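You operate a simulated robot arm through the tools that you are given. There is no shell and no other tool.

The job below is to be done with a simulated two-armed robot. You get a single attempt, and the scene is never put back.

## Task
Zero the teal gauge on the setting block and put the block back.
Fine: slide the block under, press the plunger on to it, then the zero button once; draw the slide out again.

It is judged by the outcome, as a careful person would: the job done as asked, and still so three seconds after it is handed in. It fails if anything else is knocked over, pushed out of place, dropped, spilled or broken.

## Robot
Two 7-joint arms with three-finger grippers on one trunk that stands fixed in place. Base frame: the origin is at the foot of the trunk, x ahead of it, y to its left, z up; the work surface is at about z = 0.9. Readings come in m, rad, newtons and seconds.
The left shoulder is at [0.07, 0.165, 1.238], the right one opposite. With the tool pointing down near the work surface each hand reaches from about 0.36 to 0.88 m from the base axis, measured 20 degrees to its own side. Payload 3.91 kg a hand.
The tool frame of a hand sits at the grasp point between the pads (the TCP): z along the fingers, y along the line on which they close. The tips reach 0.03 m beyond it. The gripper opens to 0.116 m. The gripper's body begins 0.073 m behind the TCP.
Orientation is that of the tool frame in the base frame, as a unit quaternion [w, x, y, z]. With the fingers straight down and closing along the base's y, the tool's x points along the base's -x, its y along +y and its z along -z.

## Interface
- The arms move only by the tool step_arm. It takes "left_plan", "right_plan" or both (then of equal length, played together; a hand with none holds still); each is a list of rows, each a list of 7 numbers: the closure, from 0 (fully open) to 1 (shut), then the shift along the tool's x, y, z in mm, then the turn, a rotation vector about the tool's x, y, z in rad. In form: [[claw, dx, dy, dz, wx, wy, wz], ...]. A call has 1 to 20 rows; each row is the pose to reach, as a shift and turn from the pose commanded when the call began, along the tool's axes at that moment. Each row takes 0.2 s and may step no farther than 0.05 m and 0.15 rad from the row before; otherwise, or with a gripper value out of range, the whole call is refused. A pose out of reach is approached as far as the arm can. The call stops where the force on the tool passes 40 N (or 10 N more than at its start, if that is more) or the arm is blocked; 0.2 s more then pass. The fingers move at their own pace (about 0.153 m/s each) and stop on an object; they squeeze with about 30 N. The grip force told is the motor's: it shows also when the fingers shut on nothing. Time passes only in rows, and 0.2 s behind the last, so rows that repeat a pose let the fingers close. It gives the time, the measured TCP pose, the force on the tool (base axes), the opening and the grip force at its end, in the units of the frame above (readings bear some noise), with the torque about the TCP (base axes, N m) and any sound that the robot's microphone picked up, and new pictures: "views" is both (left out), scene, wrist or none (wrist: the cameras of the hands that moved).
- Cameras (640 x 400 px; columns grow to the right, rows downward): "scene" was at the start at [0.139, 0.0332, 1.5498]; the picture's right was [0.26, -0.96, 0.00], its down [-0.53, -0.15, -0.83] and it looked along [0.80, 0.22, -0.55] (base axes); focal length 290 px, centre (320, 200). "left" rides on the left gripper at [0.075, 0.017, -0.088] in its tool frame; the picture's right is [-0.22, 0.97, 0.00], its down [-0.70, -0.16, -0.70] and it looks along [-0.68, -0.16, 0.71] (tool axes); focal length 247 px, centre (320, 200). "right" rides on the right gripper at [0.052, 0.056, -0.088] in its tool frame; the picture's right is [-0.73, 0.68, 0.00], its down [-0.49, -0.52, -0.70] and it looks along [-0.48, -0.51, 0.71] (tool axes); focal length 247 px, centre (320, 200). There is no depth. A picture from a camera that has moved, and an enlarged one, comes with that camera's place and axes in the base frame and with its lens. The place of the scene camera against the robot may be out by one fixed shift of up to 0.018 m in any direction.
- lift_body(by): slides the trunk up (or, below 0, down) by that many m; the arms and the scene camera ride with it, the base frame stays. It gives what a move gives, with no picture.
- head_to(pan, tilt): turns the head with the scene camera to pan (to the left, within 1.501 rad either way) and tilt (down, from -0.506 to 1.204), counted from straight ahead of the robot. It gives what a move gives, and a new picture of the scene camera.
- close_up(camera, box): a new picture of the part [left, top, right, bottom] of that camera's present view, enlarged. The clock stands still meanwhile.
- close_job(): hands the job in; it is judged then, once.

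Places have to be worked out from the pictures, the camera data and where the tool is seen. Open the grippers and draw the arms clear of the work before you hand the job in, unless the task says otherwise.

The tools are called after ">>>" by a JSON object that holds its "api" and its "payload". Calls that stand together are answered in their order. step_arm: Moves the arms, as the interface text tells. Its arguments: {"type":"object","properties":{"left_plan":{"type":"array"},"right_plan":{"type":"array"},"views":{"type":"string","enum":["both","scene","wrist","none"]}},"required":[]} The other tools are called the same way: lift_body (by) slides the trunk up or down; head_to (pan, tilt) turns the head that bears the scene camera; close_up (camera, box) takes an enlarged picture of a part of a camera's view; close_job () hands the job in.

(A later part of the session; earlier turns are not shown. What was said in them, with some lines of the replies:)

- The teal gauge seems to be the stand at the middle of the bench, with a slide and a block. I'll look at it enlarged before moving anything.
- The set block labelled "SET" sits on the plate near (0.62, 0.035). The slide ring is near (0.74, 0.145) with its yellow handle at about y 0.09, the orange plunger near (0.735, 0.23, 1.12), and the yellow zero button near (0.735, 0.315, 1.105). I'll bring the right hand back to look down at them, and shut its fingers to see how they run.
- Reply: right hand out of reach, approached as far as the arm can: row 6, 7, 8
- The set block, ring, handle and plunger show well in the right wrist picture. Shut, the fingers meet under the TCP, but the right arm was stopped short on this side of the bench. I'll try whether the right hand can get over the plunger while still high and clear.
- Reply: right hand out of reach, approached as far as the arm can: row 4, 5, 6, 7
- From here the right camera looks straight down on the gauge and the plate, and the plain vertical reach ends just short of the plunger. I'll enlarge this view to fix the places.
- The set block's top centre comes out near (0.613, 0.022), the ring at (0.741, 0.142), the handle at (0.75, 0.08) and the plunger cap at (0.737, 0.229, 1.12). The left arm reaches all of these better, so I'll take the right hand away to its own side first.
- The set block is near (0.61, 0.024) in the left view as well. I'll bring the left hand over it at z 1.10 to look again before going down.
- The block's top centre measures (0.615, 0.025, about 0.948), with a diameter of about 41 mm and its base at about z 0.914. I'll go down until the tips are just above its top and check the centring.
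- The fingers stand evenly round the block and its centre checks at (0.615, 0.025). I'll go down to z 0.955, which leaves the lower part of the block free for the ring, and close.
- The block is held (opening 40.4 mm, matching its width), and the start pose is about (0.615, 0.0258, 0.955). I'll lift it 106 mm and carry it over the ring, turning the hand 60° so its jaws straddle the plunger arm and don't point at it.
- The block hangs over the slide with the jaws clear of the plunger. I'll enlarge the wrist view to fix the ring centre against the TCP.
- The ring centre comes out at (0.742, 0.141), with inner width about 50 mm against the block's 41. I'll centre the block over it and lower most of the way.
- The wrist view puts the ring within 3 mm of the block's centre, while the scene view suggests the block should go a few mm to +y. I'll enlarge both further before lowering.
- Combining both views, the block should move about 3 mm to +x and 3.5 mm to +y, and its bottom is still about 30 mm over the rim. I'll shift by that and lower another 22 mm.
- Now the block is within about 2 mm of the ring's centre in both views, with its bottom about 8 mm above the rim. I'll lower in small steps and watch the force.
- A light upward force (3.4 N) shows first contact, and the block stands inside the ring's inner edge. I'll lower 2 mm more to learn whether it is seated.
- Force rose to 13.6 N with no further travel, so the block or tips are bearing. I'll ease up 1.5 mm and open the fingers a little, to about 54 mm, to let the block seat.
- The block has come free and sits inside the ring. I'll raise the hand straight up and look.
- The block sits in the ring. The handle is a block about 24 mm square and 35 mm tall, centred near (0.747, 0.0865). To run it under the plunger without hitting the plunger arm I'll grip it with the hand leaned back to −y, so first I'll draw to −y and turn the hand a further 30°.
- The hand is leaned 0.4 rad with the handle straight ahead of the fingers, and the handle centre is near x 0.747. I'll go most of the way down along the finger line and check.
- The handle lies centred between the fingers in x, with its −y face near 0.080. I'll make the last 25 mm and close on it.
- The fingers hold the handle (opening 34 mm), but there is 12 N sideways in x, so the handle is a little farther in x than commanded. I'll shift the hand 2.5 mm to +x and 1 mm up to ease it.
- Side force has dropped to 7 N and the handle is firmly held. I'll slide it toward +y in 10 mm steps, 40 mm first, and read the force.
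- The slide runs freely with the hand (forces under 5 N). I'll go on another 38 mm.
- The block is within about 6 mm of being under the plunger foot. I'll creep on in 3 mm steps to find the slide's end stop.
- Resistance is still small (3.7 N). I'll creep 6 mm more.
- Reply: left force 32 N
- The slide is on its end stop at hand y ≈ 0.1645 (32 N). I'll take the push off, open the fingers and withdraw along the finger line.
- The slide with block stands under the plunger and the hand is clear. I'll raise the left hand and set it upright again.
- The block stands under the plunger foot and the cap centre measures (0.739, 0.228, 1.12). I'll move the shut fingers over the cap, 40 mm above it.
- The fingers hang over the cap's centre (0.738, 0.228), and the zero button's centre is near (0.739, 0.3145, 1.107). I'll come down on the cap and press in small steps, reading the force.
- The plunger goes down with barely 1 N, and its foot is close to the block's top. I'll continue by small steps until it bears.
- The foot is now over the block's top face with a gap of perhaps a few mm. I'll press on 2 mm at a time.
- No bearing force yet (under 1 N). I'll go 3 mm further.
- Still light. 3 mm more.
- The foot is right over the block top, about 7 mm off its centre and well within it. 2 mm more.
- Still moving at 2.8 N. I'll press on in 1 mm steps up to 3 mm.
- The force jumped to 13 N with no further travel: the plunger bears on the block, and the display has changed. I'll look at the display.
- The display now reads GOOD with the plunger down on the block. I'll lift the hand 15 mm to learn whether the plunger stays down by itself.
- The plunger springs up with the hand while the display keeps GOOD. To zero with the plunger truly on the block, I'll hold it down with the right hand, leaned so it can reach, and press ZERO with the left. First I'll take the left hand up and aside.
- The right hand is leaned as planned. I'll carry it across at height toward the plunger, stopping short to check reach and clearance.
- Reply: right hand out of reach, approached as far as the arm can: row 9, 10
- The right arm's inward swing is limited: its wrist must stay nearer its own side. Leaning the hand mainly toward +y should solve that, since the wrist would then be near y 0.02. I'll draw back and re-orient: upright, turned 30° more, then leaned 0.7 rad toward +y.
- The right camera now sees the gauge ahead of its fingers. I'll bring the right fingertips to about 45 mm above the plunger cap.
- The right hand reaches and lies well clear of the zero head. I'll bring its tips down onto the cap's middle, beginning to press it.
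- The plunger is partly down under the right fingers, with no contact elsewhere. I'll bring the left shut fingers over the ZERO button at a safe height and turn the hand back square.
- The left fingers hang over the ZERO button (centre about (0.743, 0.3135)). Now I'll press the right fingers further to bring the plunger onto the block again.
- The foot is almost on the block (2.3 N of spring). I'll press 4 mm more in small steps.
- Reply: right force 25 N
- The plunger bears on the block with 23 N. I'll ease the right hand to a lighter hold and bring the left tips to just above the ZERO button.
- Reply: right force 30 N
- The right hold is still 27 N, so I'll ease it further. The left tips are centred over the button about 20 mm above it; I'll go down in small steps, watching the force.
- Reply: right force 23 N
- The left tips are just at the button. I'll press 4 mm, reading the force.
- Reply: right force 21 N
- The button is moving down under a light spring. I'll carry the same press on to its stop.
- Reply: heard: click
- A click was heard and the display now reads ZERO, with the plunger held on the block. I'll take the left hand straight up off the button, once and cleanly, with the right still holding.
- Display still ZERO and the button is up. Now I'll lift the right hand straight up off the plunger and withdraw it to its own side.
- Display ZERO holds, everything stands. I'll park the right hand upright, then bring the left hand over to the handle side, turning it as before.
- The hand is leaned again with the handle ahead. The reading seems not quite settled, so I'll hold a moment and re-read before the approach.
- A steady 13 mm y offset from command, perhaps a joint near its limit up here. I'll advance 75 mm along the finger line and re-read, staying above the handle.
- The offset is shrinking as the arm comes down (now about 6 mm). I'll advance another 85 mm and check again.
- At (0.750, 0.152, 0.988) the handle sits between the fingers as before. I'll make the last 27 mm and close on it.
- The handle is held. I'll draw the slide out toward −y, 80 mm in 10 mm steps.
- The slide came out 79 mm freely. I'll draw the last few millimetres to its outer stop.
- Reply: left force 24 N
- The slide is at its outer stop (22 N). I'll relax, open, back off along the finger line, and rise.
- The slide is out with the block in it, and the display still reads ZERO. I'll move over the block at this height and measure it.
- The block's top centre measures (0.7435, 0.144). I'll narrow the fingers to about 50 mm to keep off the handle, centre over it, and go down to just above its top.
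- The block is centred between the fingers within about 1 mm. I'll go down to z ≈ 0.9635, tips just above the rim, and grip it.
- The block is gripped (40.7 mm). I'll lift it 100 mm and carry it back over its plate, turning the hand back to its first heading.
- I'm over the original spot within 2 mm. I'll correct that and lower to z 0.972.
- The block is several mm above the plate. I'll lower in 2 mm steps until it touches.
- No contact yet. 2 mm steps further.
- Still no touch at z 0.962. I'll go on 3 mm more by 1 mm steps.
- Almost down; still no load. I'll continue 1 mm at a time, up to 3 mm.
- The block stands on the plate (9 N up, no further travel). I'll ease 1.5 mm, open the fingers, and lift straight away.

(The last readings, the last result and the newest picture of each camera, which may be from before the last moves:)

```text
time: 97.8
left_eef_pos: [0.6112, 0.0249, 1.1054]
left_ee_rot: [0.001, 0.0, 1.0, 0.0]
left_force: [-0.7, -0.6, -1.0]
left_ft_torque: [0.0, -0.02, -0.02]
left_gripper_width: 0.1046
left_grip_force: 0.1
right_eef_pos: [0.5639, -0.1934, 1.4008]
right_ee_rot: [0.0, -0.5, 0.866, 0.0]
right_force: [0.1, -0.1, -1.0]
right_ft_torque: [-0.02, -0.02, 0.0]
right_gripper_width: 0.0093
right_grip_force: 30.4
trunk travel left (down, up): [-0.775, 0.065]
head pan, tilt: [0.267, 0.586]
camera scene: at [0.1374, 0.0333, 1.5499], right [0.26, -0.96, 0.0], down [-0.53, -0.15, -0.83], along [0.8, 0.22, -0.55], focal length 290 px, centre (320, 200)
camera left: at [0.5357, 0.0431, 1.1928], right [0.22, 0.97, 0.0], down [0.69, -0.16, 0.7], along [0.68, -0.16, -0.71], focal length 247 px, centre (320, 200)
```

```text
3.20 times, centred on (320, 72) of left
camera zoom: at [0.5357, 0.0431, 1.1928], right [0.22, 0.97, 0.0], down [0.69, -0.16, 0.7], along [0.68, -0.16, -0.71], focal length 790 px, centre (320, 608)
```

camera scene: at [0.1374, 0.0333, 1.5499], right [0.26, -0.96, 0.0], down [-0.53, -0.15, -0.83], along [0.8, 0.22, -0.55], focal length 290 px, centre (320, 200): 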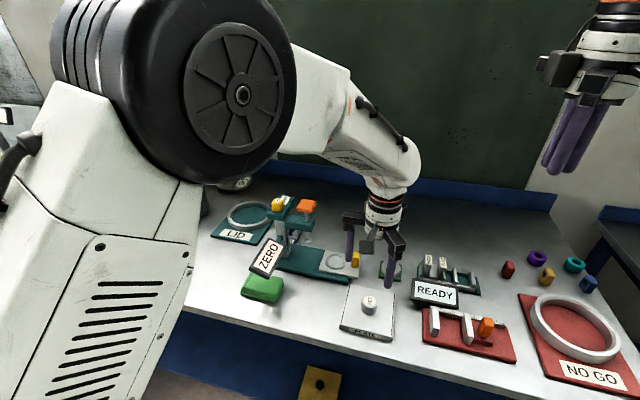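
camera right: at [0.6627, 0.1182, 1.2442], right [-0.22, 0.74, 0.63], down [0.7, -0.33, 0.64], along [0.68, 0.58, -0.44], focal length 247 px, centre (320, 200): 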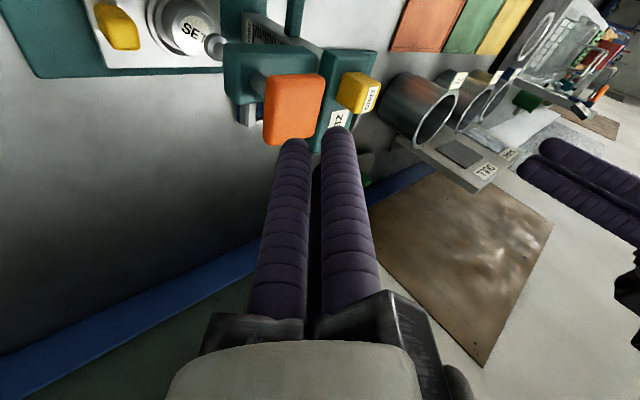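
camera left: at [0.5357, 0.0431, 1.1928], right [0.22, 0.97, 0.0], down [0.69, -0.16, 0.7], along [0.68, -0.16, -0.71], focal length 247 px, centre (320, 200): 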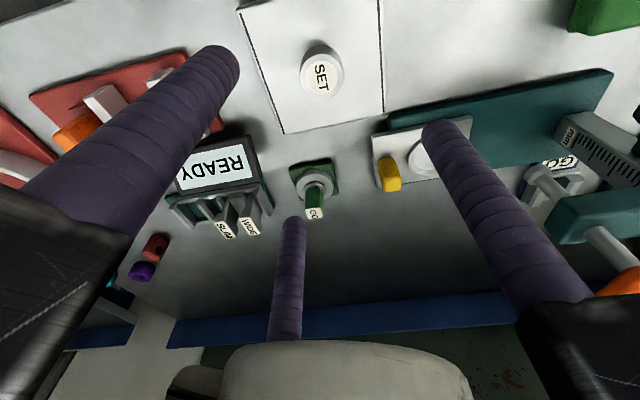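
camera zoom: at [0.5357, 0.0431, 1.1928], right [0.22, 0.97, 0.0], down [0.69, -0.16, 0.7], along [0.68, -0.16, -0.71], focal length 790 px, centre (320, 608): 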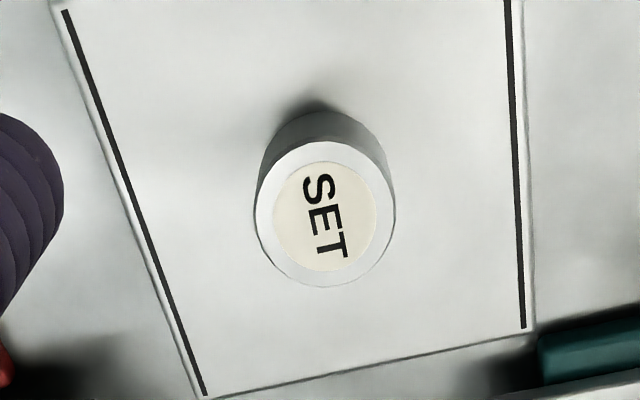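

The block stands upright in the middle of its plate, as it was. I'll draw the left arm up and away to its start place and open both grippers.

>>> {"api": "step_arm", "payload": {"left_plan": [[0, 0, 0, -40, 0, 0, 0], [0, 0, 0, -80, 0, 0, 0], [0, 5, 10, -120, 0, 0, 0], [0, 10, 40, -155, 0, 0, 0], [0, 17, 80, -175, 0, 0, 0], [0, 24, 125, -190, 0, 0, 0], [0, 31, 170, -205, 0, 0, 0], [0, 38, 215, -215, 0, 0, 0], [0, 45, 260, -225, 0, 0, 0], [0, 52, 305, -235, 0, 0, 0], [0, 59, 350, -240, 0, 0, 0], [0, 65, 395, -240, 0, 0, 0], [0, 65, 429, -240, 0, 0, 0], [0, 65, 429, -240, 0, 0, 0]], "right_plan": [[0, 0, 0, 0, 0, 0, 0], [0, 0, 0, 0, 0, 0, 0], [0, 0, 0, 0, 0, 0, 0], [0, 0, 0, 0, 0, 0, 0], [0, 0, 0, 0, 0, 0, 0], [0, 0, 0, 0, 0, 0, 0], [0, 0, 0, 0, 0, 0, 0], [0, 0, 0, 0, 0, 0, 0], [0, 0, 0, 0, 0, 0, 0], [0, 0, 0, 0, 0, 0, 0], [0, 0, 0, 0, 0, 0, 0], [0, 0, 0, 0, 0, 0, 0], [0, 0, 0, 0, 0, 0, 0], [0, 0, 0, 0, 0, 0, 0]], "views": "both"}}

>>> {"api": "close_up", "payload": {"camera": "scene", "box": [220, 180, 420, 350]}}

```text
time: 100.8
left_eef_pos: [0.5475, 0.4522, 1.3434]
left_ee_rot: [0.001, -0.001, 1.0, 0.001]
left_force: [-0.2, 0.4, -1.2]
left_ft_torque: [0.01, -0.02, 0.01]
left_gripper_width: 0.1159
left_grip_force: 0.1
right_eef_pos: [0.5635, -0.1945, 1.3997]
right_ee_rot: [0.0, -0.5, 0.866, 0.0]
right_force: [0.1, -0.5, -0.1]
right_ft_torque: [-0.01, 0.03, -0.01]
right_gripper_width: 0.1161
right_grip_force: 0.1
trunk travel left (down, up): [-0.775, 0.065]
head pan, tilt: [0.267, 0.586]
camera scene: at [0.1389, 0.0323, 1.5498], right [0.26, -0.96, 0.0], down [-0.53, -0.15, -0.83], along [0.8, 0.22, -0.55], focal length 290 px, centre (320, 200)
camera right: at [0.4876, -0.2122, 1.4865], right [-0.22, 0.97, 0.0], down [0.7, 0.16, 0.7], along [0.68, 0.16, -0.71], focal length 247 px, centre (320, 200)
camera left: at [0.4726, 0.4705, 1.4327], right [0.22, 0.97, 0.0], down [0.7, -0.16, 0.7], along [0.68, -0.16, -0.71], focal length 247 px, centre (320, 200)
```

scene: 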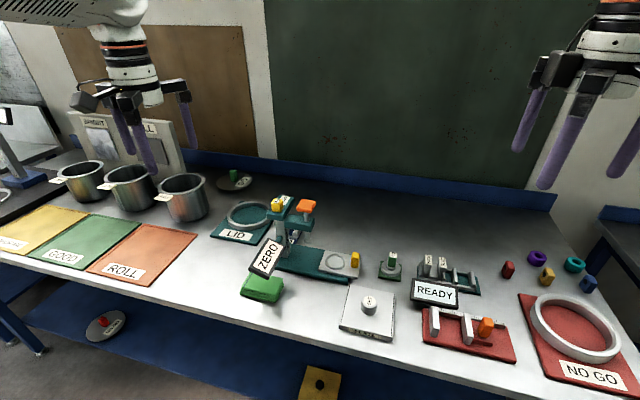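
right: 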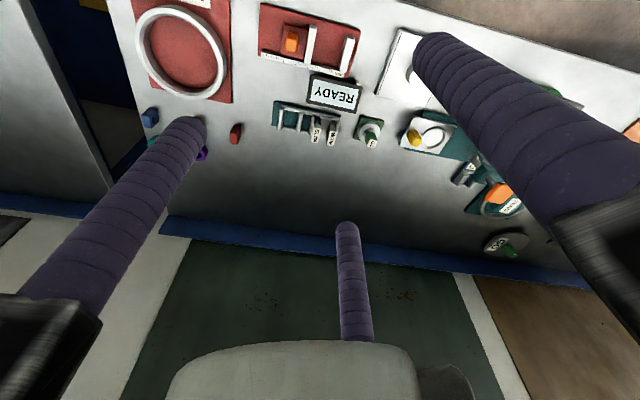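
left: 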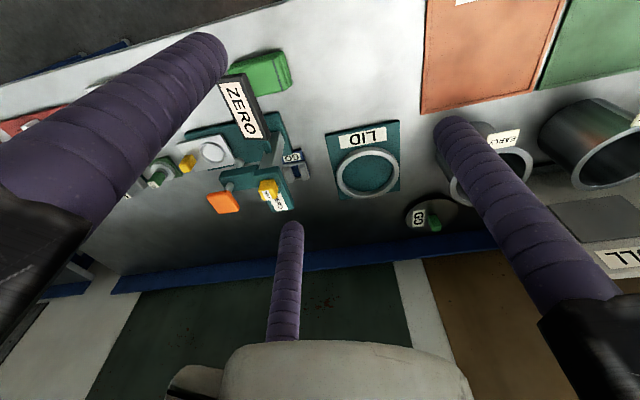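

```text
2.35 times, centred on (320, 265) of scene
camera zoom: at [0.1389, 0.0323, 1.5498], right [0.26, -0.96, 0.0], down [-0.53, -0.15, -0.83], along [0.8, 0.22, -0.55], focal length 681 px, centre (320, 47)
```

zoom: 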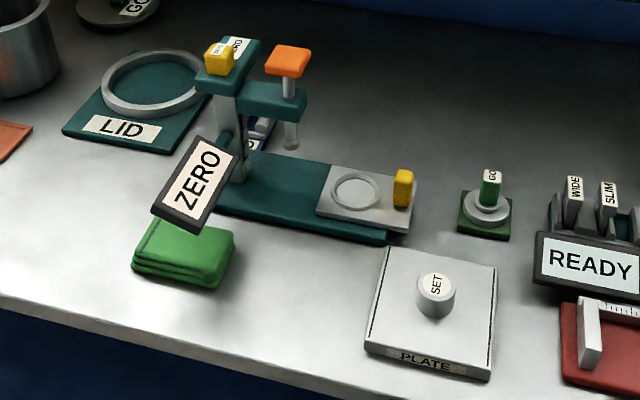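

The gauge reads ZERO, the slide is drawn out to its stop and the SET block is back on its plate. The other things stand where they were, and both hands are open and clear, so I'm handing the job in.

>>> {"api": "close_job", "payload": {}}

```text
The job is handed in.
```

The teal gauge is zeroed on the setting block, and its display reads ZERO. The block is back in the middle of its plate, and I've handed the job in.

- **Zeroing:** I slid the block in to the slide's inner stop. I pressed the plunger onto it once with the left hand, and it sprang back up when I let go. I then held it down on the block with the right hand and pressed the zero button once with the left. I heard one click, and the display changed from GOOD to ZERO.
- **Afterwards:** I drew the slide out to its outer stop and lifted the block back onto its plate. In the last picture nothing else had moved or fallen.
- **Arms:** Both grippers are open and clear of the bench.
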